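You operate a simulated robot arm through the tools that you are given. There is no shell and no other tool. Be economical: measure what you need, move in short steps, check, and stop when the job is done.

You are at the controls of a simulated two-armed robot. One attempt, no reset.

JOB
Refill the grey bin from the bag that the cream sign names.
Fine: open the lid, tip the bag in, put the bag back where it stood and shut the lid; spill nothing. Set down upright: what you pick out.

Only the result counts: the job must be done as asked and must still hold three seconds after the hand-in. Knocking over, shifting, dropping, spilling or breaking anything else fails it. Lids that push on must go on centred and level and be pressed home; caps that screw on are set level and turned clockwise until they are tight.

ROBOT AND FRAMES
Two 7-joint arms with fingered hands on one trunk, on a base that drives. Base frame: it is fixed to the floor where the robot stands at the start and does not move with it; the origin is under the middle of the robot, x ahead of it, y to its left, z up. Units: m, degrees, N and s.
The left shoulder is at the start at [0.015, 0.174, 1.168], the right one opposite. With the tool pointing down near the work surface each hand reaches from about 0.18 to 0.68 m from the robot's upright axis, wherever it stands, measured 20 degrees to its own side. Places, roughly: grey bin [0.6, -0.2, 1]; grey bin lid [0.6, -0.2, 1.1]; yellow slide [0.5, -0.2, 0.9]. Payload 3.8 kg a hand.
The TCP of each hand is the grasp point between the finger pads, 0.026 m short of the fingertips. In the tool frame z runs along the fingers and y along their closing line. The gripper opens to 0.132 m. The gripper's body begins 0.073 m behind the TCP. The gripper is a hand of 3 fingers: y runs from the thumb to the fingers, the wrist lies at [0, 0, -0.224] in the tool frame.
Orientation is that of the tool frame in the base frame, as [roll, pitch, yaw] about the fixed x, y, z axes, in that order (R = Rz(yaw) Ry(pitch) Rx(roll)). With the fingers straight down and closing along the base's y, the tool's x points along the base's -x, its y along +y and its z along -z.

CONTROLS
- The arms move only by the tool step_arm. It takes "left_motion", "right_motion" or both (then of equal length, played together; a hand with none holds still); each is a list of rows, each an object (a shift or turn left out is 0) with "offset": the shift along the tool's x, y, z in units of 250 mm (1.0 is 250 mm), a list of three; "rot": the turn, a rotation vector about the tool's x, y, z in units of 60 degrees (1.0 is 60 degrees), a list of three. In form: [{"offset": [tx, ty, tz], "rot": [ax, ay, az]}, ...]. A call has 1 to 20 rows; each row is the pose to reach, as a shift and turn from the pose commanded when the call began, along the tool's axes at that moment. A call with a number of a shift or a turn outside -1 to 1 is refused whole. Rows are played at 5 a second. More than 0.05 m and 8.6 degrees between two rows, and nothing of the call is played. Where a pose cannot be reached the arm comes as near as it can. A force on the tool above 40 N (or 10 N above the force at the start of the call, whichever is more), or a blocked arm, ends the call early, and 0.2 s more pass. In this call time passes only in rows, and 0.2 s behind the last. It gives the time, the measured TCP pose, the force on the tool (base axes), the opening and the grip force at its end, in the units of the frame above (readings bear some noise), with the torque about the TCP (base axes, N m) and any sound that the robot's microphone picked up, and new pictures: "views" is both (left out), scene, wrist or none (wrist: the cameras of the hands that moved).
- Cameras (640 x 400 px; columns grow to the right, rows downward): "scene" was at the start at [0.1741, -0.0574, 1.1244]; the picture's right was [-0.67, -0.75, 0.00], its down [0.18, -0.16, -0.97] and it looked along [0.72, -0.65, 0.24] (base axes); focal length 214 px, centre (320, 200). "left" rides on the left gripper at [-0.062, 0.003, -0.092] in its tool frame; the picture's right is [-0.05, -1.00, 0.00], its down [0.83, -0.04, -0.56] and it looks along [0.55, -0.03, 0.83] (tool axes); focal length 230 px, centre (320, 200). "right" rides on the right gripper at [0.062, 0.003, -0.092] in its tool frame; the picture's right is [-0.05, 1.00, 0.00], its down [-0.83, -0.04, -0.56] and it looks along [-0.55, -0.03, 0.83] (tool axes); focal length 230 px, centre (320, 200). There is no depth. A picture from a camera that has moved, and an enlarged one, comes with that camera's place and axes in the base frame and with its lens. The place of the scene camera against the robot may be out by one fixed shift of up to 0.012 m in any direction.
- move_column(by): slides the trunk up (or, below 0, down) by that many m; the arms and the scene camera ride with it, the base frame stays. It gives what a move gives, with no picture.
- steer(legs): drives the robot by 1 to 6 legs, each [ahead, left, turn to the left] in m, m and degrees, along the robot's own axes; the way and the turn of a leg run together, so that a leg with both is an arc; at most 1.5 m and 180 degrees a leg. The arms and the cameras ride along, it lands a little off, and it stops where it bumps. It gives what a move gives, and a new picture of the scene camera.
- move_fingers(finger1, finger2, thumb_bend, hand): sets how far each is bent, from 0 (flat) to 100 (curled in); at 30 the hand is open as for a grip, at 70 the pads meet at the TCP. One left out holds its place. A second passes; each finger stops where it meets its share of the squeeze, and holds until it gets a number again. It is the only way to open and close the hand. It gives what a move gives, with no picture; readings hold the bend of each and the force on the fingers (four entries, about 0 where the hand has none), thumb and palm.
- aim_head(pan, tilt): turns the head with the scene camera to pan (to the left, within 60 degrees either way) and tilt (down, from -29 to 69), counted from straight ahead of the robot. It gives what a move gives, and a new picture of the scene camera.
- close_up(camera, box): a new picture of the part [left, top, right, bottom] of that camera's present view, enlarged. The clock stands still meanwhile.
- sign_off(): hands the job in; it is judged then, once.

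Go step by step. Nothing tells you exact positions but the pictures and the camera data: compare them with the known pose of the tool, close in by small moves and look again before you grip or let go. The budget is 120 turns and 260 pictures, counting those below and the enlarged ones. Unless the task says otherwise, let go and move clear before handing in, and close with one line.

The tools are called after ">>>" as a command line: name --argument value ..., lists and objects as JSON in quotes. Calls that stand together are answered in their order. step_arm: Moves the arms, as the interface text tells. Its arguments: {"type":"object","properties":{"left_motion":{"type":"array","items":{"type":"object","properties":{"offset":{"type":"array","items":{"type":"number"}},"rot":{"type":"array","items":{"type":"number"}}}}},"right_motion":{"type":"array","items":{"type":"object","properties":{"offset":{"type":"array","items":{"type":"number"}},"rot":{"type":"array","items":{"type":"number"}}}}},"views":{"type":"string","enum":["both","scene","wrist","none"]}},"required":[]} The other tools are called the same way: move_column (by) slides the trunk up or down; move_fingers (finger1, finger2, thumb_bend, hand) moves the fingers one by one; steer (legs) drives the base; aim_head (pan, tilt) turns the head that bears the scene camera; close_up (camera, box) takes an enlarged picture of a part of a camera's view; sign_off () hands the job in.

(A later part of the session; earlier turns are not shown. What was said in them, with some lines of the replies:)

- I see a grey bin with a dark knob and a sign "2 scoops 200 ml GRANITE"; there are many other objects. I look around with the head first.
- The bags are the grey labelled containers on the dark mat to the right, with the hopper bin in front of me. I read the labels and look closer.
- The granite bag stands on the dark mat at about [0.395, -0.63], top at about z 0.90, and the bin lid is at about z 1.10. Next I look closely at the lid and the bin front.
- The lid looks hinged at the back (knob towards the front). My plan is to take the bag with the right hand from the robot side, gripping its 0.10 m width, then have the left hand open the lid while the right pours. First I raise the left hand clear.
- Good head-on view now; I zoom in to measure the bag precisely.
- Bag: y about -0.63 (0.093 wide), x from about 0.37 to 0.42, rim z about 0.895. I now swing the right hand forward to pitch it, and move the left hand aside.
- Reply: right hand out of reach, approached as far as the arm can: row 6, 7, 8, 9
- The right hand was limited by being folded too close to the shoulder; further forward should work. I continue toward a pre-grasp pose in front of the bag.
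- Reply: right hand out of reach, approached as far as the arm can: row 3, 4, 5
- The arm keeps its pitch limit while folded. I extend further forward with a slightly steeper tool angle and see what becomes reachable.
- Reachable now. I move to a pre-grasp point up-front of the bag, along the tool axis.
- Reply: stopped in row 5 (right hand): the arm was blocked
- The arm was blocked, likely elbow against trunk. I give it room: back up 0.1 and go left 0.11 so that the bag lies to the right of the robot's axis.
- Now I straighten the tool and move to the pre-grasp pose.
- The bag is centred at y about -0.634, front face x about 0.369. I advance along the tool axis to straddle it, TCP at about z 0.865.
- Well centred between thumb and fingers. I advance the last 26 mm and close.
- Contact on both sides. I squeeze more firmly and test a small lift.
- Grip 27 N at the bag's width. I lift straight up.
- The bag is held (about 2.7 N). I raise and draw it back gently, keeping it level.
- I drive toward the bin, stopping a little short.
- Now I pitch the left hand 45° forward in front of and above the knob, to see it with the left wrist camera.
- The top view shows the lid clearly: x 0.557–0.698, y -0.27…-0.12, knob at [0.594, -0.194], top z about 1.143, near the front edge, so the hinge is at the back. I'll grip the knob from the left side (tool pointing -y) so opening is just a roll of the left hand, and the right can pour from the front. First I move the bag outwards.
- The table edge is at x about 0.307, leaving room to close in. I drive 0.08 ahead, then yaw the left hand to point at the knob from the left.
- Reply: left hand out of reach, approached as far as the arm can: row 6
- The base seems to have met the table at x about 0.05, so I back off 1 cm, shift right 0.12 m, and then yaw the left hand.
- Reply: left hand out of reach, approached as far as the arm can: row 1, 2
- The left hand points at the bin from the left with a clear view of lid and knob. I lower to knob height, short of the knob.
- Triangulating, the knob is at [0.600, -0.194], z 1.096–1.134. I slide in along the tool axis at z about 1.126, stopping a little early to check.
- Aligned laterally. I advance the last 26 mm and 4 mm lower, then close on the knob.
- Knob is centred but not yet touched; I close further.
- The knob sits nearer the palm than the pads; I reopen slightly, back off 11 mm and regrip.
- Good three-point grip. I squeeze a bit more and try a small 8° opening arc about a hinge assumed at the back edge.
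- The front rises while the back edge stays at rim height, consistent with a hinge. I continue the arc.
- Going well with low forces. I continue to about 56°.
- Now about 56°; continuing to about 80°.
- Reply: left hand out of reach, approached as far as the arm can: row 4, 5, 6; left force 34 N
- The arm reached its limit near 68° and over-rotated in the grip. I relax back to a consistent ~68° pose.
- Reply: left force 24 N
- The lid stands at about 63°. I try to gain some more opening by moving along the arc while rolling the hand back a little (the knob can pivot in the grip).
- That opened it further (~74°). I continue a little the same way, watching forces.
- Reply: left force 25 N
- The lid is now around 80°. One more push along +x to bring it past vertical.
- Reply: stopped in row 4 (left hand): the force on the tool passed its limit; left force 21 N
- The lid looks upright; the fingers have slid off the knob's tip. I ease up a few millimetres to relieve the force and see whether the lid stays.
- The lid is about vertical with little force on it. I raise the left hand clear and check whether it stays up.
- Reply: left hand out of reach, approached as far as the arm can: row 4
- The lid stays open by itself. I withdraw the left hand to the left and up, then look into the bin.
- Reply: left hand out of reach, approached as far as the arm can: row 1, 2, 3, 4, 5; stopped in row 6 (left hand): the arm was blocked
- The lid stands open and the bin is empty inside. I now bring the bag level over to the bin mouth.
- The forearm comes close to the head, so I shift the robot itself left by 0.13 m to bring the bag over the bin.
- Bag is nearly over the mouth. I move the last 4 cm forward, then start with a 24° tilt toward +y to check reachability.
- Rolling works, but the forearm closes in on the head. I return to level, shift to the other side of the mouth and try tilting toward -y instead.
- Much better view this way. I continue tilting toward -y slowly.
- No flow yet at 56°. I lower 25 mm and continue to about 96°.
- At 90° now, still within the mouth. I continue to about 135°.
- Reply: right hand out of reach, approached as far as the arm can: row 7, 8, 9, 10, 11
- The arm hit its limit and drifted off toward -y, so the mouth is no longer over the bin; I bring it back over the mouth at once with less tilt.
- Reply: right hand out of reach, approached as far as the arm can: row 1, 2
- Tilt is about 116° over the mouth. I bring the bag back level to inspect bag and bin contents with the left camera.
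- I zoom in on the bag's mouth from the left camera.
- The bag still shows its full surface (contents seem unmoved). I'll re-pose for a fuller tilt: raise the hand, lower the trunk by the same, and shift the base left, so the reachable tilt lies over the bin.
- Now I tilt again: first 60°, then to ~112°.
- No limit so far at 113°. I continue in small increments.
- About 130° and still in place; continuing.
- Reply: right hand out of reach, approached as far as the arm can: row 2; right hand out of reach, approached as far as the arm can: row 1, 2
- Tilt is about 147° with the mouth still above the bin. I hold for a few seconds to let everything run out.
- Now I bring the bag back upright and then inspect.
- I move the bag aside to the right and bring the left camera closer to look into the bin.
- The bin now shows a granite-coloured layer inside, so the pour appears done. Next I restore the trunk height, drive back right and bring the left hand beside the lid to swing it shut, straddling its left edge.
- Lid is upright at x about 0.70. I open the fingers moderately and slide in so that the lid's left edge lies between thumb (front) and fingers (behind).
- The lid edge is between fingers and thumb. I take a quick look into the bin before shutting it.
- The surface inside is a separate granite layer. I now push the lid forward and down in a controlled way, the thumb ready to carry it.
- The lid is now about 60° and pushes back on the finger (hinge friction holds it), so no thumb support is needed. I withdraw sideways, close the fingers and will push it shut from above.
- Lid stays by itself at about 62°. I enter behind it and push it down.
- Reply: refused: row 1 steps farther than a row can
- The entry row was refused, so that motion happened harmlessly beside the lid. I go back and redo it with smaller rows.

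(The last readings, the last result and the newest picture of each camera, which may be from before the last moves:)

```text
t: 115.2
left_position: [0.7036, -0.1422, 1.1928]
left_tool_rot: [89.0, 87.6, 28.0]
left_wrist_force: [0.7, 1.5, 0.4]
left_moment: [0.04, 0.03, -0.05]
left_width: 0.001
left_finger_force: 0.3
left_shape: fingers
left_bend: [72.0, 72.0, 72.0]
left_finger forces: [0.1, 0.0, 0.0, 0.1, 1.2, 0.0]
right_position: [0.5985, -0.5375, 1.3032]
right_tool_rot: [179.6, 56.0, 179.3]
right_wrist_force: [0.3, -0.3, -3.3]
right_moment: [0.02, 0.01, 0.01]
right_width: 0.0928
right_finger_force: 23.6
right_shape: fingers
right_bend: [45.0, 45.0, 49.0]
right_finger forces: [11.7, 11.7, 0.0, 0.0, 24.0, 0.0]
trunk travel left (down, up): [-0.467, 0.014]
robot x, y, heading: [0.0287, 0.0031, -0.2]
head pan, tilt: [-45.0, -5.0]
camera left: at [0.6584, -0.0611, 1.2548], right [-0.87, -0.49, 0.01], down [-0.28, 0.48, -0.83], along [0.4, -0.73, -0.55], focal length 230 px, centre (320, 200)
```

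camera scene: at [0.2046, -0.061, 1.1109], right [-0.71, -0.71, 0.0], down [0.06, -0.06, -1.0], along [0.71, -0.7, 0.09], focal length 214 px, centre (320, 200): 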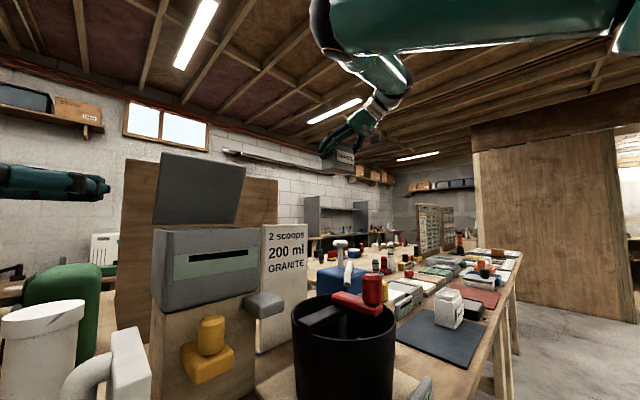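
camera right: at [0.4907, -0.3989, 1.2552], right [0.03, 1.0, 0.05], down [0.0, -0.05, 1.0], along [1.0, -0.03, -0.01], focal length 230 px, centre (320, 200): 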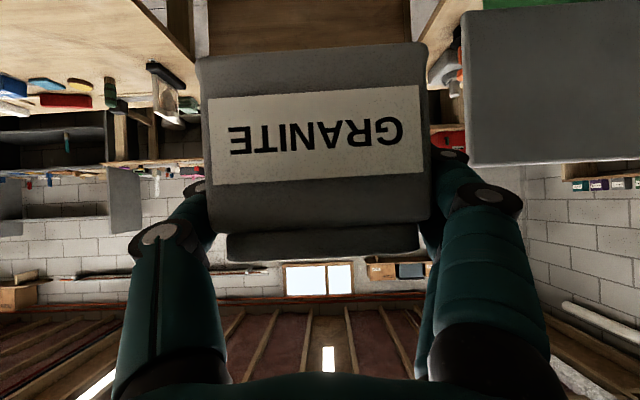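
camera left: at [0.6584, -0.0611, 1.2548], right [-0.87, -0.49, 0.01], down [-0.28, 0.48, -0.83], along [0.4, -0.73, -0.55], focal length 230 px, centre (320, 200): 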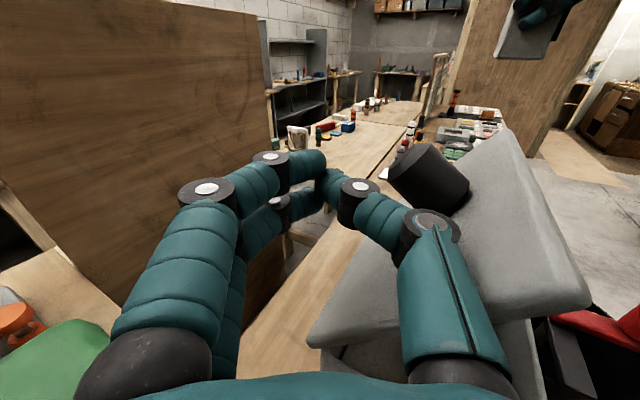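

Now behind the lid with light thumb contact; I push it down along the arc.

>>> step_arm --left_motion '[{"offset": [0, -0.052, -0.03]}, {"offset": [0, -0.104, -0.059]}, {"offset": [0.02, -0.144, -0.082]}, {"offset": [0.04, -0.184, -0.104]}, {"offset": [0.07, -0.21, -0.119]}, {"offset": [0.1, -0.237, -0.133]}, {"offset": [0.13, -0.254, -0.143]}, {"offset": [0.16, -0.271, -0.153]}]' --views "both"

```text
t: 117.0
left_position: [0.6271, -0.1377, 1.1497]
left_tool_rot: [88.9, 87.6, 27.9]
left_wrist_force: [-0.9, -0.2, -0.5]
left_moment: [-0.03, 0.05, 0.01]
left_width: 0.001
left_finger_force: 0.3
left_shape: fingers
left_bend: [72.0, 72.0, 72.0]
left_finger forces: [0.0, 0.0, 0.0, 0.0, 0.1, 0.0]
right_position: [0.5989, -0.5356, 1.3026]
right_tool_rot: [179.6, 55.9, 179.6]
right_wrist_force: [-0.6, -0.6, -2.8]
right_moment: [-0.01, -0.02, 0.01]
right_width: 0.0925
right_finger_force: 23.7
right_shape: fingers
right_bend: [45.0, 45.0, 49.0]
right_finger forces: [11.8, 11.6, 0.1, 0.1, 24.0, 0.0]
trunk travel left (down, up): [-0.467, 0.014]
robot x, y, heading: [0.0302, 0.0038, 0.5]
head pan, tilt: [-45.0, -5.0]
camera scene: at [0.2046, -0.0611, 1.1109], right [-0.71, -0.71, 0.0], down [0.06, -0.06, -1.0], along [0.71, -0.7, 0.09], focal length 214 px, centre (320, 200)
camera left: at [0.583, -0.0575, 1.2109], right [-0.87, -0.49, 0.01], down [-0.28, 0.48, -0.83], along [0.4, -0.73, -0.55], focal length 230 px, centre (320, 200)
```

scene: 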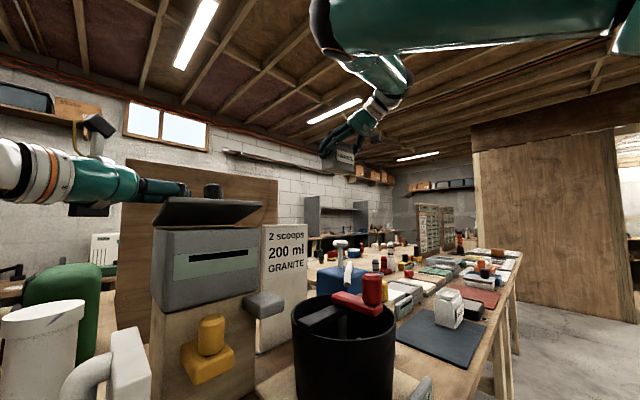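
left: 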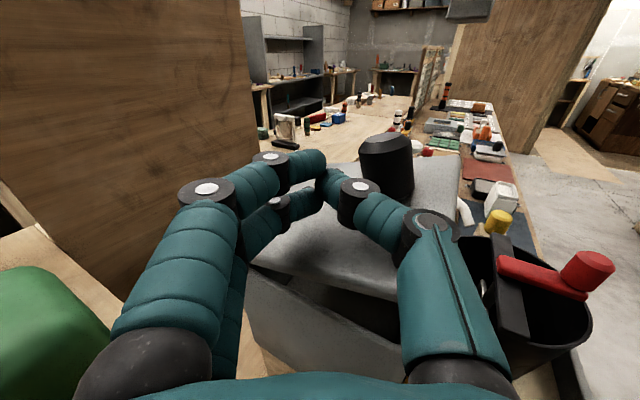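

About 20° left. I press it the rest of the way down gently.

>>> step_arm --left_motion '[{"offset": [0.03, -0.017, -0.01]}, {"offset": [0.06, -0.035, -0.02]}, {"offset": [0.085, -0.045, -0.025]}, {"offset": [0.104, -0.052, -0.03]}, {"offset": [0.116, -0.052, -0.03]}, {"offset": [0.128, -0.052, -0.03]}]' --views "wrist"

>>> close_up --camera "scene" --box '[130, 160, 290, 260]'

```text
t: 118.4
left_position: [0.6124, -0.138, 1.1157]
left_tool_rot: [84.6, 87.5, 23.7]
left_wrist_force: [0.8, -0.4, 4.8]
left_moment: [0.0, -0.1, -0.04]
left_width: 0.0011
left_finger_force: 2.8
left_shape: fingers
left_bend: [72.0, 72.0, 72.0]
left_finger forces: [0.1, 5.1, 0.1, 0.0, 0.0, 0.1]
right_position: [0.5983, -0.5362, 1.3045]
right_tool_rot: [179.8, 55.9, 179.4]
right_wrist_force: [0.2, 0.2, -2.5]
right_moment: [-0.01, 0.04, -0.03]
right_width: 0.0923
right_finger_force: 24.2
right_shape: fingers
right_bend: [45.0, 45.0, 49.0]
right_finger forces: [11.9, 11.8, 0.0, 0.1, 24.1, 0.1]
trunk travel left (down, up): [-0.467, 0.014]
robot x, y, heading: [0.0275, 0.0024, -0.1]
head pan, tilt: [-45.0, -5.0]
camera left: at [0.5673, -0.0574, 1.1784], right [-0.87, -0.49, 0.01], down [-0.27, 0.48, -0.83], along [0.4, -0.73, -0.55], focal length 230 px, centre (320, 200)
```

left: 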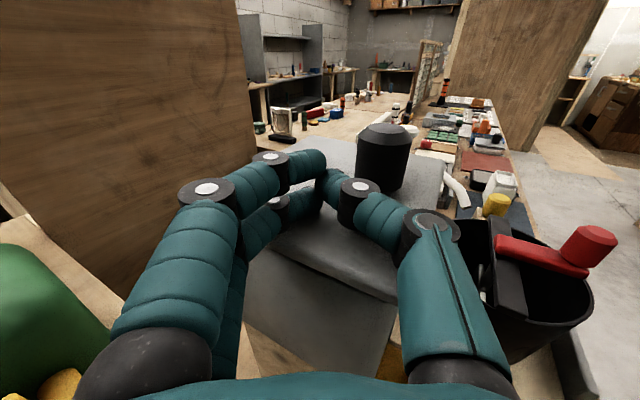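

```text
4.00 times, centred on (210, 210) of scene
camera zoom: at [0.2043, -0.0611, 1.1111], right [-0.71, -0.71, 0.0], down [0.06, -0.06, -1.0], along [0.7, -0.7, 0.09], focal length 858 px, centre (760, 160)
```

zoom: 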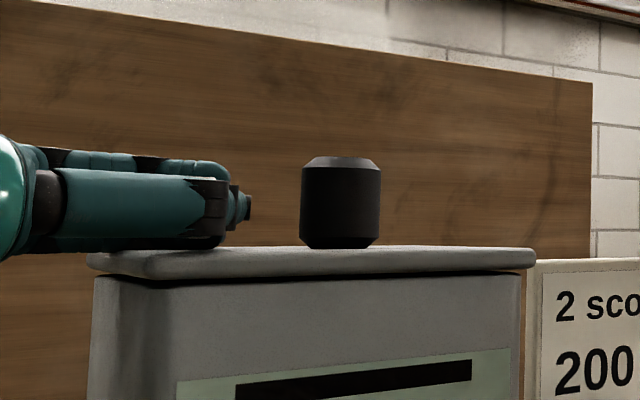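

The lid is shut with about 5 N contact. I press slightly more to make sure, then lift away and retreat.

>>> step_arm --left_motion '[{"offset": [0.02, 0, 0]}]' --views "none"

>>> step_arm --left_motion '[{"offset": [-0.08, 0, 0]}, {"offset": [-0.16, 0.03, -0.1]}, {"offset": [-0.28, 0.06, -0.22]}, {"offset": [-0.4, 0.09, -0.35]}, {"offset": [-0.5, 0.12, -0.48]}]' --views "wrist"

>>> close_up --camera "scene" --box '[130, 160, 290, 260]'

```text
t: 118.8
left_position: [0.6128, -0.1383, 1.1165]
left_tool_rot: [78.4, 87.3, 17.5]
left_wrist_force: [2.2, -3.3, 13.5]
left_moment: [0.06, -0.3, -0.06]
left_width: 0.0009
left_finger_force: 7.2
left_shape: fingers
left_bend: [72.0, 71.0, 72.0]
left_finger forces: [0.0, 13.9, 0.0, 0.1, 0.0, 0.1]
right_position: [0.5968, -0.536, 1.3053]
right_tool_rot: [179.7, 56.0, 179.5]
right_wrist_force: [0.2, 0.1, -2.8]
right_moment: [-0.02, 0.01, 0.01]
right_width: 0.0926
right_finger_force: 23.8
right_shape: fingers
right_bend: [45.0, 45.0, 49.0]
right_finger forces: [11.8, 11.7, 0.0, 0.0, 24.0, 0.1]
trunk travel left (down, up): [-0.467, 0.014]
robot x, y, heading: [0.0243, 0.0082, -0.2]
head pan, tilt: [-45.0, -5.0]
```

```text
t: 120.0
left_position: [0.5758, -0.019, 1.2375]
left_tool_rot: [88.6, 87.5, 27.5]
left_wrist_force: [0.0, -0.1, -0.1]
left_moment: [0.01, -0.01, -0.03]
left_width: 0.0013
left_finger_force: 0.0
left_shape: fingers
left_bend: [72.0, 72.0, 72.0]
left_finger forces: [0.0, 0.1, 0.0, 0.0, 0.1, 0.0]
right_position: [0.5992, -0.5357, 1.3044]
right_tool_rot: [179.8, 56.0, 179.4]
right_wrist_force: [0.1, -0.2, -2.1]
right_moment: [-0.02, 0.03, -0.02]
right_width: 0.0925
right_finger_force: 23.6
right_shape: fingers
right_bend: [45.0, 45.0, 49.0]
right_finger forces: [11.9, 11.6, 0.0, 0.1, 24.0, 0.0]
trunk travel left (down, up): [-0.467, 0.014]
robot x, y, heading: [0.0284, 0.0042, 0.1]
head pan, tilt: [-45.0, -5.0]
camera left: at [0.531, 0.0605, 1.2981], right [-0.87, -0.49, 0.01], down [-0.28, 0.48, -0.83], along [0.4, -0.73, -0.55], focal length 230 px, centre (320, 200)
```

left: 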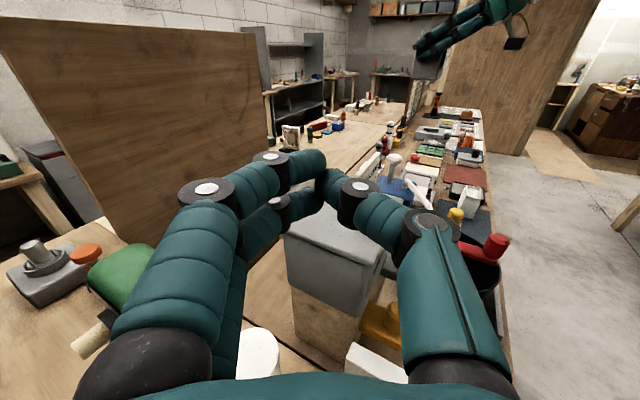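

```text
4.00 times, centred on (210, 210) of scene
camera zoom: at [0.2042, -0.0604, 1.111], right [-0.71, -0.71, 0.0], down [0.06, -0.06, -1.0], along [0.7, -0.7, 0.09], focal length 858 px, centre (760, 160)
```

zoom: 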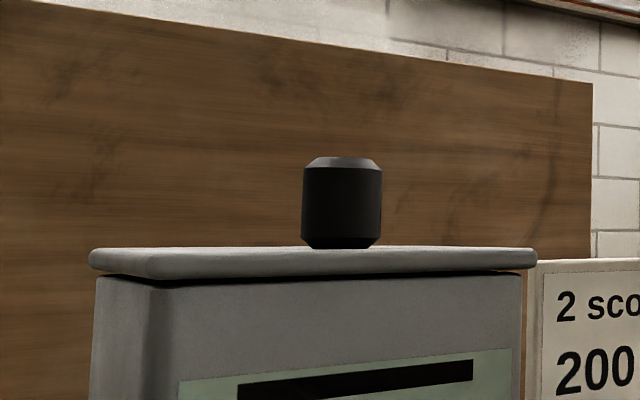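

The lid is closed. Now I drive back to the bag-pickup position.

>>> steer --legs '[[-0.42, 0, 0], [0, -0.39, 0]]'

>>> aim_head --pan -5 --tilt 30

```text
t: 124.6
left_position: [0.1614, -0.4054, 1.2357]
left_tool_rot: [88.6, 87.6, 28.1]
left_wrist_force: [0.2, -0.1, 0.9]
left_moment: [0.02, 0.02, 0.0]
left_width: 0.001
left_finger_force: 0.1
left_shape: fingers
left_bend: [72.0, 72.0, 72.0]
left_finger forces: [0.1, 0.0, 0.1, 0.0, 0.0, 0.0]
right_position: [0.1878, -0.9208, 1.3042]
right_tool_rot: [179.7, 56.0, -180.0]
right_wrist_force: [-0.5, 0.1, -2.9]
right_moment: [-0.02, 0.02, 0.01]
right_width: 0.0926
right_finger_force: 23.9
right_shape: fingers
right_bend: [45.0, 45.0, 49.0]
right_finger forces: [11.9, 11.8, 0.0, 0.0, 24.0, 0.0]
trunk travel left (down, up): [-0.467, 0.014]
robot x, y, heading: [-0.3864, -0.3918, 0.4]
head pan, tilt: [-45.0, -5.0]
camera scene: at [-0.2105, -0.4503, 1.1109], right [-0.7, -0.71, 0.0], down [0.06, -0.06, -1.0], along [0.71, -0.7, 0.09], focal length 214 px, centre (320, 200)
```

scene: 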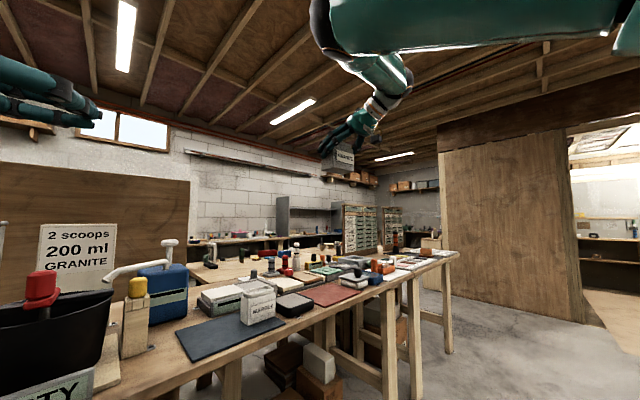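

```text
t: 125.7
left_position: [0.1611, -0.4072, 1.2348]
left_tool_rot: [88.7, 87.5, 28.4]
left_wrist_force: [0.1, -0.1, 0.4]
left_moment: [0.02, 0.0, -0.02]
left_width: 0.0012
left_finger_force: 0.0
left_shape: fingers
left_bend: [72.0, 72.0, 72.0]
left_finger forces: [0.1, 0.1, 0.2, 0.0, 0.0, 0.0]
right_position: [0.188, -0.9212, 1.3026]
right_tool_rot: [179.7, 56.1, -179.9]
right_wrist_force: [-0.3, 0.5, -3.8]
right_moment: [-0.01, 0.01, -0.02]
right_width: 0.0924
right_finger_force: 23.6
right_shape: fingers
right_bend: [45.0, 45.0, 49.0]
right_finger forces: [11.8, 11.7, 0.0, 0.0, 24.0, 0.1]
trunk travel left (down, up): [-0.467, 0.014]
robot x, y, heading: [-0.3899, -0.3869, 0.4]
head pan, tilt: [-5.0, 30.0]
camera scene: at [-0.1828, -0.3962, 1.0549], right [-0.08, -1.0, 0.0], down [-0.5, 0.04, -0.87], along [0.86, -0.07, -0.5], focal length 214 px, centre (320, 200)
```

scene: 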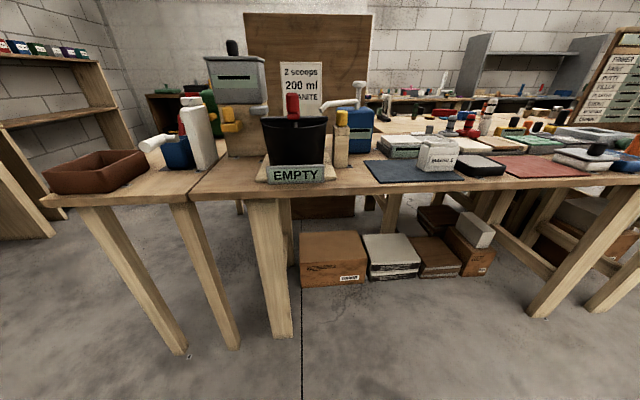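

No spills in sight. I bring the bag over its old place in two moves.

>>> step_arm --right_motion '[{"offset": [0.051, 0.111, 0.083]}, {"offset": [0.103, 0.222, 0.166]}, {"offset": [0.154, 0.333, 0.249]}, {"offset": [0.205, 0.444, 0.332]}, {"offset": [0.257, 0.556, 0.414]}, {"offset": [0.308, 0.667, 0.497]}, {"offset": [0.359, 0.778, 0.58]}, {"offset": [0.411, 0.889, 0.663]}, {"offset": [0.462, 1.0, 0.746]}]' --views "scene"

```text
t: 127.7
left_position: [0.1616, -0.4047, 1.2363]
left_tool_rot: [88.4, 87.7, 28.1]
left_wrist_force: [0.8, -0.5, -0.5]
left_moment: [0.0, 0.03, 0.03]
left_width: 0.001
left_finger_force: 0.0
left_shape: fingers
left_bend: [72.0, 72.0, 72.0]
left_finger forces: [0.0, 0.0, 0.1, 0.1, 0.0, 0.0]
right_position: [0.2779, -0.67, 1.1035]
right_tool_rot: [179.8, 56.0, -179.9]
right_wrist_force: [0.3, -0.2, -2.1]
right_moment: [0.01, 0.04, 0.03]
right_width: 0.0926
right_finger_force: 23.7
right_shape: fingers
right_bend: [45.0, 45.0, 49.0]
right_finger forces: [11.4, 11.7, 0.0, 0.0, 23.6, 0.0]
trunk travel left (down, up): [-0.467, 0.014]
robot x, y, heading: [-0.3889, -0.3849, 0.6]
head pan, tilt: [-5.0, 30.0]
camera scene: at [-0.1826, -0.3956, 1.0547], right [-0.08, -1.0, 0.0], down [-0.5, 0.04, -0.87], along [0.86, -0.07, -0.5], focal length 214 px, centre (320, 200)
```

scene: 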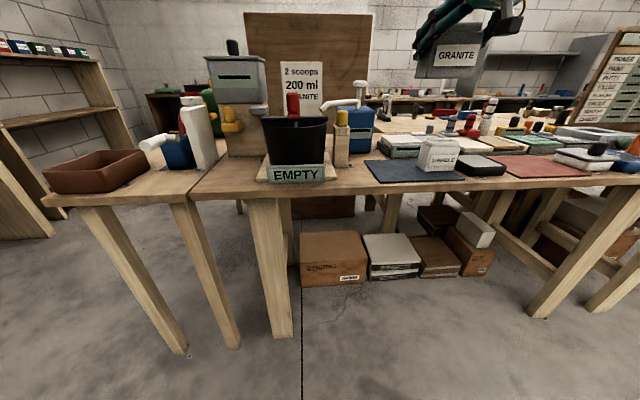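

>>> step_arm --right_motion '[{"offset": [0.042, 0.023, 0.12]}, {"offset": [0.084, 0.047, 0.24]}, {"offset": [0.126, 0.07, 0.36]}, {"offset": [0.168, 0.093, 0.48]}, {"offset": [0.21, 0.117, 0.6]}, {"offset": [0.252, 0.14, 0.72]}]' --views "both"

>>> close_up --camera "scene" --box '[345, 80, 505, 200]'

```text
t: 129.1
left_position: [0.1613, -0.4075, 1.2347]
left_tool_rot: [89.3, 87.7, 28.9]
left_wrist_force: [0.7, 0.8, -0.4]
left_moment: [0.01, 0.01, -0.01]
left_width: 0.0009
left_finger_force: 0.0
left_shape: fingers
left_bend: [72.0, 72.0, 72.0]
left_finger forces: [0.0, 0.0, 0.1, 0.1, 0.0, 0.0]
right_position: [0.3924, -0.6367, 0.9504]
right_tool_rot: [179.7, 55.9, 179.9]
right_wrist_force: [-0.3, 0.3, -3.4]
right_moment: [-0.01, 0.01, 0.04]
right_width: 0.0925
right_finger_force: 23.2
right_shape: fingers
right_bend: [45.0, 45.0, 49.0]
right_finger forces: [11.3, 11.6, 0.0, 0.0, 23.4, 0.0]
trunk travel left (down, up): [-0.467, 0.014]
robot x, y, heading: [-0.3852, -0.3846, 0.7]
head pan, tilt: [-5.0, 30.0]
camera scene: at [-0.1822, -0.3962, 1.0546], right [-0.08, -1.0, 0.0], down [-0.5, 0.04, -0.87], along [0.86, -0.07, -0.5], focal length 214 px, centre (320, 200)
camera right: at [0.2816, -0.6322, 0.9513], right [0.02, 1.0, 0.05], down [0.01, -0.05, 1.0], along [1.0, -0.02, -0.01], focal length 230 px, centre (320, 200)
```

scene: 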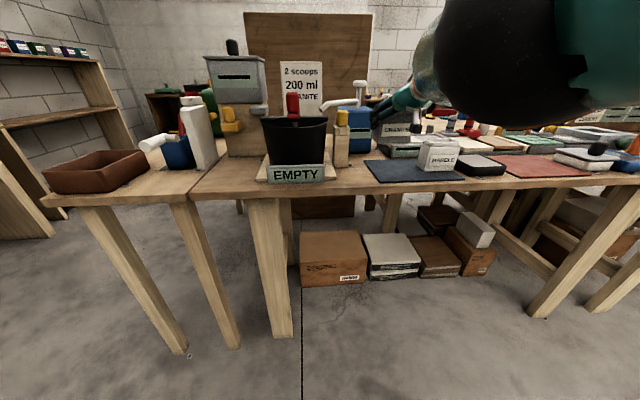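
right: 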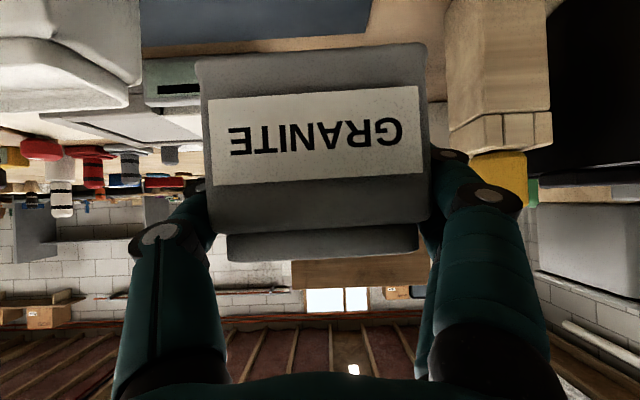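

```text
3.33 times, centred on (425, 140) of scene
camera zoom: at [-0.1822, -0.3962, 1.0546], right [-0.08, -1.0, 0.0], down [-0.5, 0.04, -0.87], along [0.86, -0.07, -0.5], focal length 715 px, centre (-30, 400)
```

zoom: 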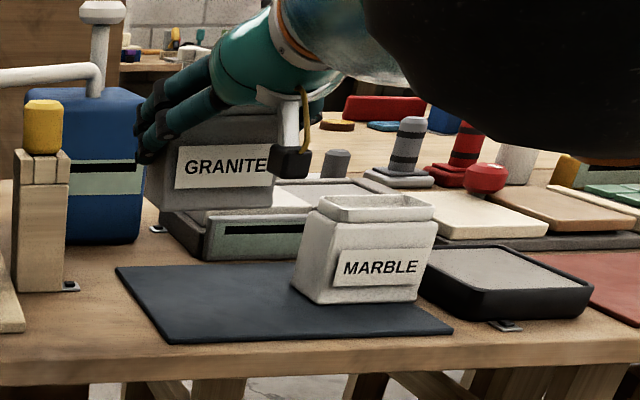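

Aligned with its old position. I lower to the original height, slowly at the end.

>>> step_arm --right_motion '[{"offset": [0.08, 0, 0.054]}, {"offset": [0.16, 0, 0.108]}, {"offset": [0.22, 0, 0.148]}, {"offset": [0.25, 0, 0.168]}, {"offset": [0.27, 0, 0.182]}]' --views "none"

>>> step_arm --right_motion '[{"offset": [0.005, 0, 0.004]}, {"offset": [0.01, 0, 0.007]}]' --views "wrist"

```text
t: 130.3
left_position: [0.1624, -0.4065, 1.2356]
left_tool_rot: [88.6, 87.6, 28.2]
left_wrist_force: [0.2, 0.0, 0.2]
left_moment: [-0.01, 0.01, 0.0]
left_width: 0.0009
left_finger_force: 0.0
left_shape: fingers
left_bend: [72.0, 72.0, 72.0]
left_finger forces: [0.0, 0.0, 0.0, 0.0, 0.1, 0.1]
right_position: [0.3887, -0.6341, 0.8706]
right_tool_rot: [179.7, 56.0, -180.0]
right_wrist_force: [0.3, 0.1, -3.0]
right_moment: [-0.02, 0.01, 0.01]
right_width: 0.0926
right_finger_force: 23.6
right_shape: fingers
right_bend: [45.0, 45.0, 49.0]
right_finger forces: [11.2, 11.6, 0.0, 0.0, 23.2, 0.1]
trunk travel left (down, up): [-0.467, 0.014]
robot x, y, heading: [-0.3871, -0.3843, 0.5]
head pan, tilt: [-5.0, 30.0]
```

```text
t: 130.9
left_position: [0.1619, -0.4061, 1.2364]
left_tool_rot: [88.4, 87.7, 28.0]
left_wrist_force: [0.1, 0.2, 0.0]
left_moment: [0.0, 0.0, -0.03]
left_width: 0.0011
left_finger_force: 0.0
left_shape: fingers
left_bend: [72.0, 72.0, 72.0]
left_finger forces: [0.0, 0.0, 0.0, 0.0, 0.0, 0.0]
right_position: [0.389, -0.6337, 0.8675]
right_tool_rot: [179.8, 56.0, -180.0]
right_wrist_force: [-0.2, 0.8, -2.7]
right_moment: [-0.01, 0.01, -0.01]
right_width: 0.0928
right_finger_force: 23.2
right_shape: fingers
right_bend: [45.0, 45.0, 49.0]
right_finger forces: [11.3, 11.6, 0.0, 0.0, 23.2, 0.1]
trunk travel left (down, up): [-0.467, 0.014]
robot x, y, heading: [-0.3863, -0.3828, 0.6]
head pan, tilt: [-5.0, 30.0]
camera right: at [0.2784, -0.6302, 0.8677], right [0.02, 1.0, 0.05], down [0.0, -0.05, 1.0], along [1.0, -0.02, -0.01], focal length 230 px, centre (320, 200)
```

right: 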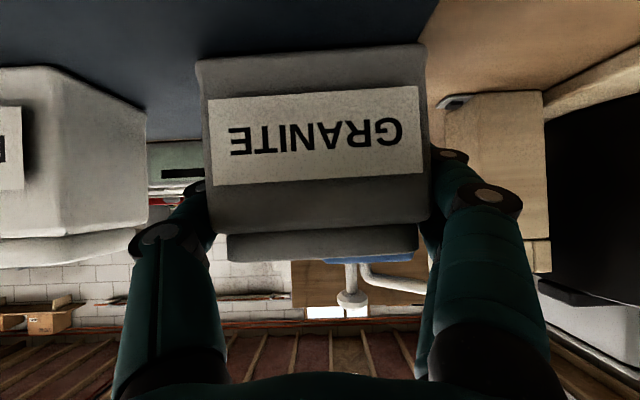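

>>> step_arm --right_motion '[{"offset": [-0.005, -0.008, 0.01]}, {"offset": [0.002, -0.008, 0.015]}]' --views "none"

>>> step_arm --right_motion '[{"offset": [0.005, 0, 0.003]}]' --views "none"

>>> close_up --camera "scene" --box '[345, 80, 505, 200]'

```text
t: 131.5
left_position: [0.1616, -0.4062, 1.236]
left_tool_rot: [87.4, 87.5, 27.1]
left_wrist_force: [0.5, 0.0, 0.3]
left_moment: [-0.01, 0.0, 0.02]
left_width: 0.0011
left_finger_force: 0.1
left_shape: fingers
left_bend: [72.0, 72.0, 72.0]
left_finger forces: [0.0, 0.0, 0.1, 0.0, 0.0, 0.1]
right_position: [0.3934, -0.6368, 0.866]
right_tool_rot: [179.8, 56.2, 180.0]
right_wrist_force: [-1.8, -0.9, 2.6]
right_moment: [0.22, -0.02, 0.06]
right_width: 0.0928
right_finger_force: 23.5
right_shape: fingers
right_bend: [45.0, 45.0, 49.0]
right_finger forces: [11.3, 11.7, 0.1, 0.0, 24.0, 0.0]
trunk travel left (down, up): [-0.467, 0.014]
robot x, y, heading: [-0.3874, -0.383, 0.5]
head pan, tilt: [-5.0, 30.0]
```

```text
t: 131.9
left_position: [0.1603, -0.4051, 1.2361]
left_tool_rot: [87.0, 87.5, 26.6]
left_wrist_force: [0.2, -0.3, -0.2]
left_moment: [-0.01, -0.03, 0.01]
left_width: 0.0008
left_finger_force: 0.1
left_shape: fingers
left_bend: [72.0, 72.0, 72.0]
left_finger forces: [0.0, 0.0, 0.0, 0.0, 0.1, 0.0]
right_position: [0.3925, -0.6371, 0.8662]
right_tool_rot: [179.8, 56.2, -180.0]
right_wrist_force: [-2.7, -1.7, 6.7]
right_moment: [0.39, -0.12, 0.13]
right_width: 0.0926
right_finger_force: 23.8
right_shape: fingers
right_bend: [45.0, 45.0, 49.0]
right_finger forces: [11.2, 11.8, 0.0, 0.0, 24.5, 0.0]
trunk travel left (down, up): [-0.467, 0.014]
robot x, y, heading: [-0.3811, -0.3861, 0.6]
head pan, tilt: [-5.0, 30.0]
```

```text
3.33 times, centred on (425, 140) of scene
camera zoom: at [-0.1839, -0.3958, 1.0553], right [-0.08, -1.0, 0.0], down [-0.5, 0.04, -0.87], along [0.86, -0.07, -0.5], focal length 715 px, centre (-30, 400)
```

zoom: 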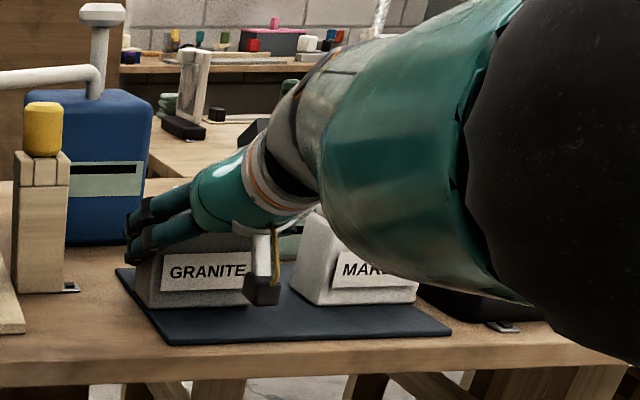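

The bag stands on the mat at its old spot. I open gradually.

>>> move_fingers --hand "right" --finger1 41 --finger2 41 --thumb_bend 44

>>> move_fingers --hand "right" --finger1 30 --finger2 30 --thumb_bend 30

>>> close_up --camera "right" --box '[0, 0, 640, 400]'

```text
t: 132.9
left_position: [0.1604, -0.4057, 1.237]
left_tool_rot: [87.9, 87.5, 27.5]
left_wrist_force: [-0.3, 0.5, 0.6]
left_moment: [0.0, 0.01, -0.01]
left_width: 0.001
left_finger_force: 0.1
left_shape: fingers
left_bend: [72.0, 72.0, 72.0]
left_finger forces: [0.1, 0.0, 0.0, 0.0, 0.0, 0.0]
right_position: [0.3938, -0.6373, 0.8645]
right_tool_rot: [179.8, 56.1, 180.0]
right_wrist_force: [-1.5, -5.1, 8.5]
right_moment: [0.03, 0.1, 0.04]
right_width: 0.0988
right_finger_force: 6.4
right_shape: fingers
right_bend: [40.0, 41.0, 44.0]
right_finger forces: [1.1, 2.3, 0.0, 0.0, 8.9, 0.0]
trunk travel left (down, up): [-0.467, 0.014]
robot x, y, heading: [-0.3872, -0.3873, 0.4]
head pan, tilt: [-5.0, 30.0]
```

```text
t: 133.9
left_position: [0.1625, -0.4068, 1.2358]
left_tool_rot: [88.2, 87.6, 27.8]
left_wrist_force: [-0.1, -0.8, -0.8]
left_moment: [-0.03, 0.02, 0.02]
left_width: 0.0008
left_finger_force: 0.1
left_shape: fingers
left_bend: [72.0, 72.0, 72.0]
left_finger forces: [0.0, 0.0, 0.0, 0.1, 0.0, 0.0]
right_position: [0.3942, -0.6348, 0.8627]
right_tool_rot: [179.8, 56.0, -179.9]
right_wrist_force: [-0.3, 0.9, -0.4]
right_moment: [-0.02, -0.02, -0.02]
right_width: 0.1346
right_finger_force: 0.3
right_shape: fingers
right_bend: [30.0, 30.0, 30.0]
right_finger forces: [0.0, 0.0, 0.1, 0.0, 0.2, 0.0]
trunk travel left (down, up): [-0.467, 0.014]
robot x, y, heading: [-0.3852, -0.3832, 0.6]
head pan, tilt: [-5.0, 30.0]
```

```text
1.00 times, centred on (320, 200) of right
camera zoom: at [0.2822, -0.6325, 0.8631], right [0.02, 1.0, 0.05], down [0.0, -0.05, 1.0], along [1.0, -0.02, -0.01], focal length 230 px, centre (320, 200)
```

zoom: 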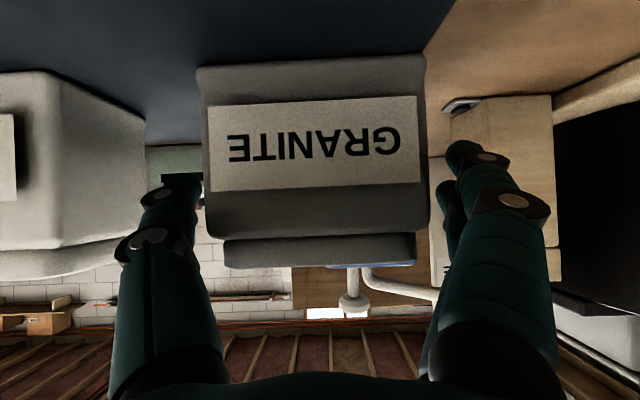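

Bag is free. I centre the hand slightly, then back out along the tool axis.

>>> step_arm --right_motion '[{"offset": [0, -0.02, 0]}, {"offset": [0, -0.02, -0.1]}, {"offset": [0, -0.02, -0.2]}, {"offset": [0, -0.02, -0.32]}, {"offset": [-0.05, -0.02, -0.45]}, {"offset": [-0.12, -0.02, -0.6]}]' --views "both"

>>> close_up --camera "scene" --box '[345, 80, 505, 200]'

```text
t: 135.3
left_position: [0.1605, -0.4051, 1.2367]
left_tool_rot: [87.9, 87.6, 27.6]
left_wrist_force: [-0.2, 0.3, 0.9]
left_moment: [-0.01, 0.0, 0.0]
left_width: 0.0012
left_finger_force: 0.0
left_shape: fingers
left_bend: [72.0, 72.0, 72.0]
left_finger forces: [0.0, 0.0, 0.0, 0.0, 0.0, 0.1]
right_position: [0.2875, -0.6438, 0.9715]
right_tool_rot: [179.8, 56.0, 179.8]
right_wrist_force: [0.0, -0.1, 0.8]
right_moment: [-0.01, -0.02, -0.03]
right_width: 0.1341
right_finger_force: 0.0
right_shape: fingers
right_bend: [30.0, 30.0, 30.0]
right_finger forces: [0.1, 0.0, 0.0, 0.1, 0.0, 0.1]
trunk travel left (down, up): [-0.467, 0.014]
robot x, y, heading: [-0.3894, -0.3889, 0.4]
head pan, tilt: [-5.0, 30.0]
camera scene: at [-0.1833, -0.3956, 1.055], right [-0.08, -1.0, 0.0], down [-0.5, 0.04, -0.87], along [0.86, -0.07, -0.5], focal length 214 px, centre (320, 200)
camera right: at [0.1761, -0.6404, 0.9711], right [0.03, 1.0, 0.05], down [0.0, -0.05, 1.0], along [1.0, -0.03, 0.0], focal length 230 px, centre (320, 200)
```

scene: 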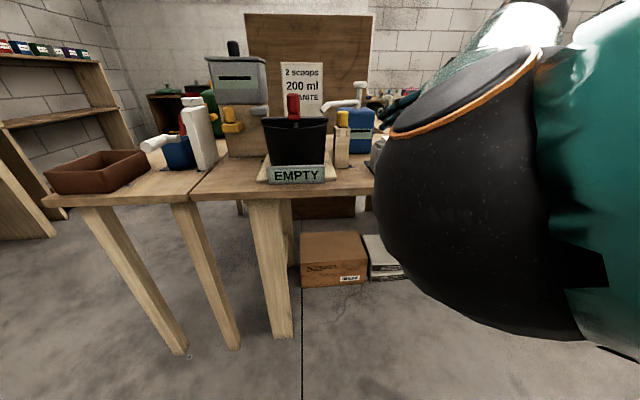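
right: 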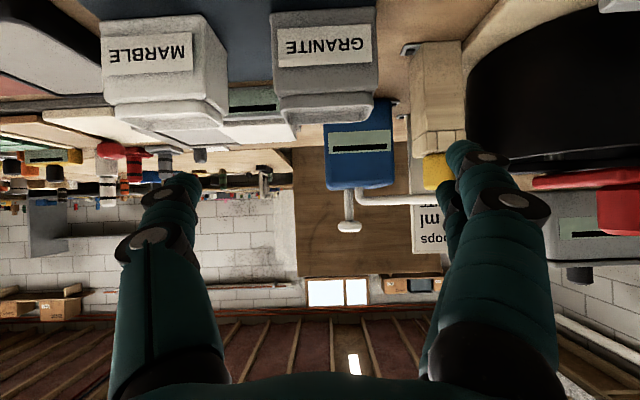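

```text
3.33 times, centred on (425, 140) of scene
camera zoom: at [-0.1833, -0.3956, 1.055], right [-0.08, -1.0, 0.0], down [-0.5, 0.04, -0.87], along [0.86, -0.07, -0.5], focal length 715 px, centre (-30, 400)
```

zoom: 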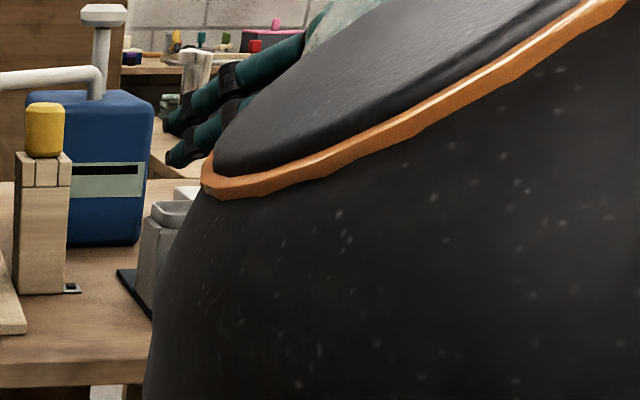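

Bag stands upright at its place. I drive back to get a clear final look at bag, bin and table.

>>> steer --legs '[[-0.2, 0.1, 0]]'

>>> step_arm --right_motion '[{"offset": [-0.1, -0.1, -0.1]}, {"offset": [-0.2, -0.2, -0.15]}, {"offset": [-0.3, -0.3, -0.2]}, {"offset": [-0.4, -0.4, -0.2]}, {"offset": [-0.5, -0.5, -0.2]}]' --views "scene"

>>> close_up --camera "scene" --box '[240, 100, 480, 250]'

```text
t: 137.0
left_position: [-0.0442, -0.3041, 1.235]
left_tool_rot: [88.0, 87.5, 27.7]
left_wrist_force: [0.6, 0.4, -0.6]
left_moment: [-0.02, 0.0, 0.0]
left_width: 0.001
left_finger_force: 0.0
left_shape: fingers
left_bend: [72.0, 72.0, 72.0]
left_finger forces: [0.0, 0.0, 0.0, 0.0, 0.1, 0.0]
right_position: [0.0813, -0.5414, 0.9706]
right_tool_rot: [179.8, 56.0, -179.9]
right_wrist_force: [0.4, 0.0, -1.2]
right_moment: [0.03, 0.01, 0.03]
right_width: 0.1341
right_finger_force: 0.0
right_shape: fingers
right_bend: [30.0, 30.0, 30.0]
right_finger forces: [0.0, 0.0, 0.0, 0.0, 0.0, 0.0]
trunk travel left (down, up): [-0.467, 0.014]
robot x, y, heading: [-0.5954, -0.2853, 0.5]
head pan, tilt: [-5.0, 30.0]
camera scene: at [-0.3895, -0.2941, 1.0551], right [-0.07, -1.0, 0.0], down [-0.5, 0.04, -0.87], along [0.87, -0.06, -0.5], focal length 214 px, centre (320, 200)
```

scene: 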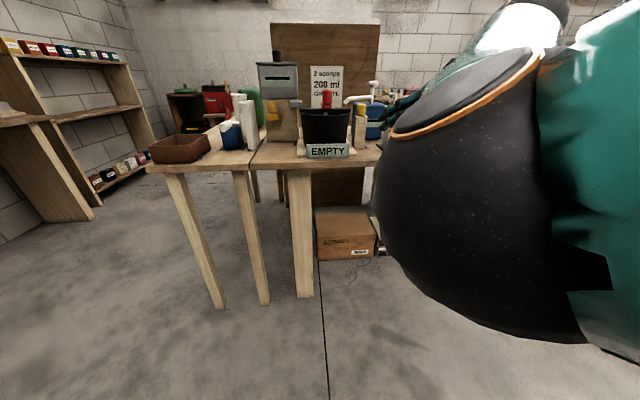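

```text
t: 138.2
left_position: [-0.0444, -0.3055, 1.2367]
left_tool_rot: [88.6, 87.6, 28.3]
left_wrist_force: [-0.2, 0.5, 0.1]
left_moment: [0.02, 0.0, 0.0]
left_width: 0.001
left_finger_force: 0.1
left_shape: fingers
left_bend: [72.0, 72.0, 72.0]
left_finger forces: [0.0, 0.1, 0.0, 0.1, 0.0, 0.0]
right_position: [0.1128, -0.6643, 1.1009]
right_tool_rot: [179.7, 56.0, -179.9]
right_wrist_force: [0.4, -0.4, 0.3]
right_moment: [0.01, 0.02, -0.03]
right_width: 0.1344
right_finger_force: 0.1
right_shape: fingers
right_bend: [30.0, 30.0, 30.0]
right_finger forces: [0.0, 0.0, 0.1, 0.0, 0.1, 0.0]
trunk travel left (down, up): [-0.467, 0.014]
robot x, y, heading: [-0.5914, -0.2859, 0.8]
head pan, tilt: [-5.0, 30.0]
camera scene: at [-0.3894, -0.2951, 1.0549], right [-0.08, -1.0, 0.0], down [-0.5, 0.04, -0.87], along [0.86, -0.07, -0.5], focal length 214 px, centre (320, 200)
```

scene: 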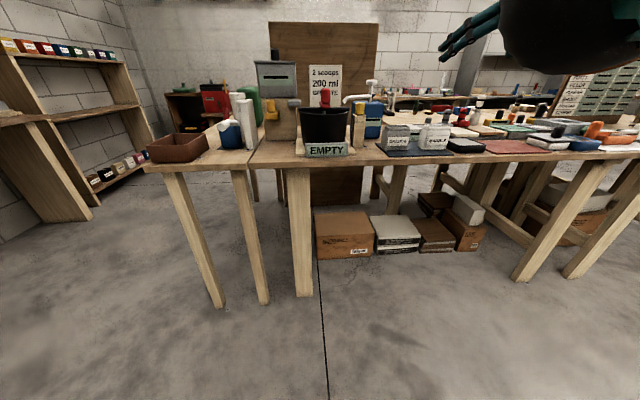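

```text
2.67 times, centred on (360, 175) of scene
camera zoom: at [-0.3894, -0.2951, 1.0549], right [-0.08, -1.0, 0.0], down [-0.5, 0.04, -0.87], along [0.86, -0.07, -0.5], focal length 572 px, centre (213, 267)
```

zoom: 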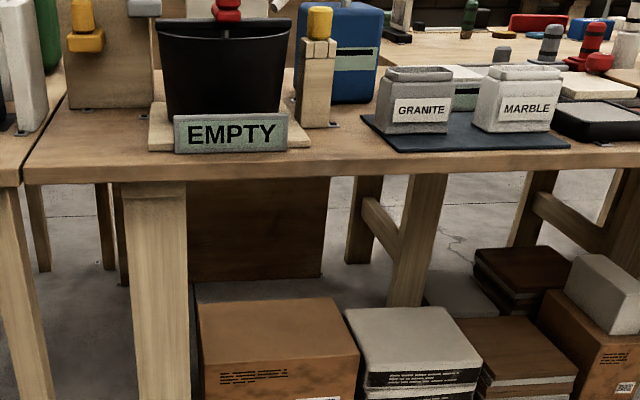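

The granite bag stands upright on its mat again, and I saw the lid shut before driving off. Both hands are clear and I see no spill, so I hand in.

>>> sign_off

```text
The job is handed in.
```

I tipped the granite bag into the grey bin, set it back upright on its mat where it stood, and shut the lid. I saw what looked like a granite layer in the bin and no spill. I never saw the material flow, and the bag's measured weight did not change, so I could not confirm that it emptied fully.
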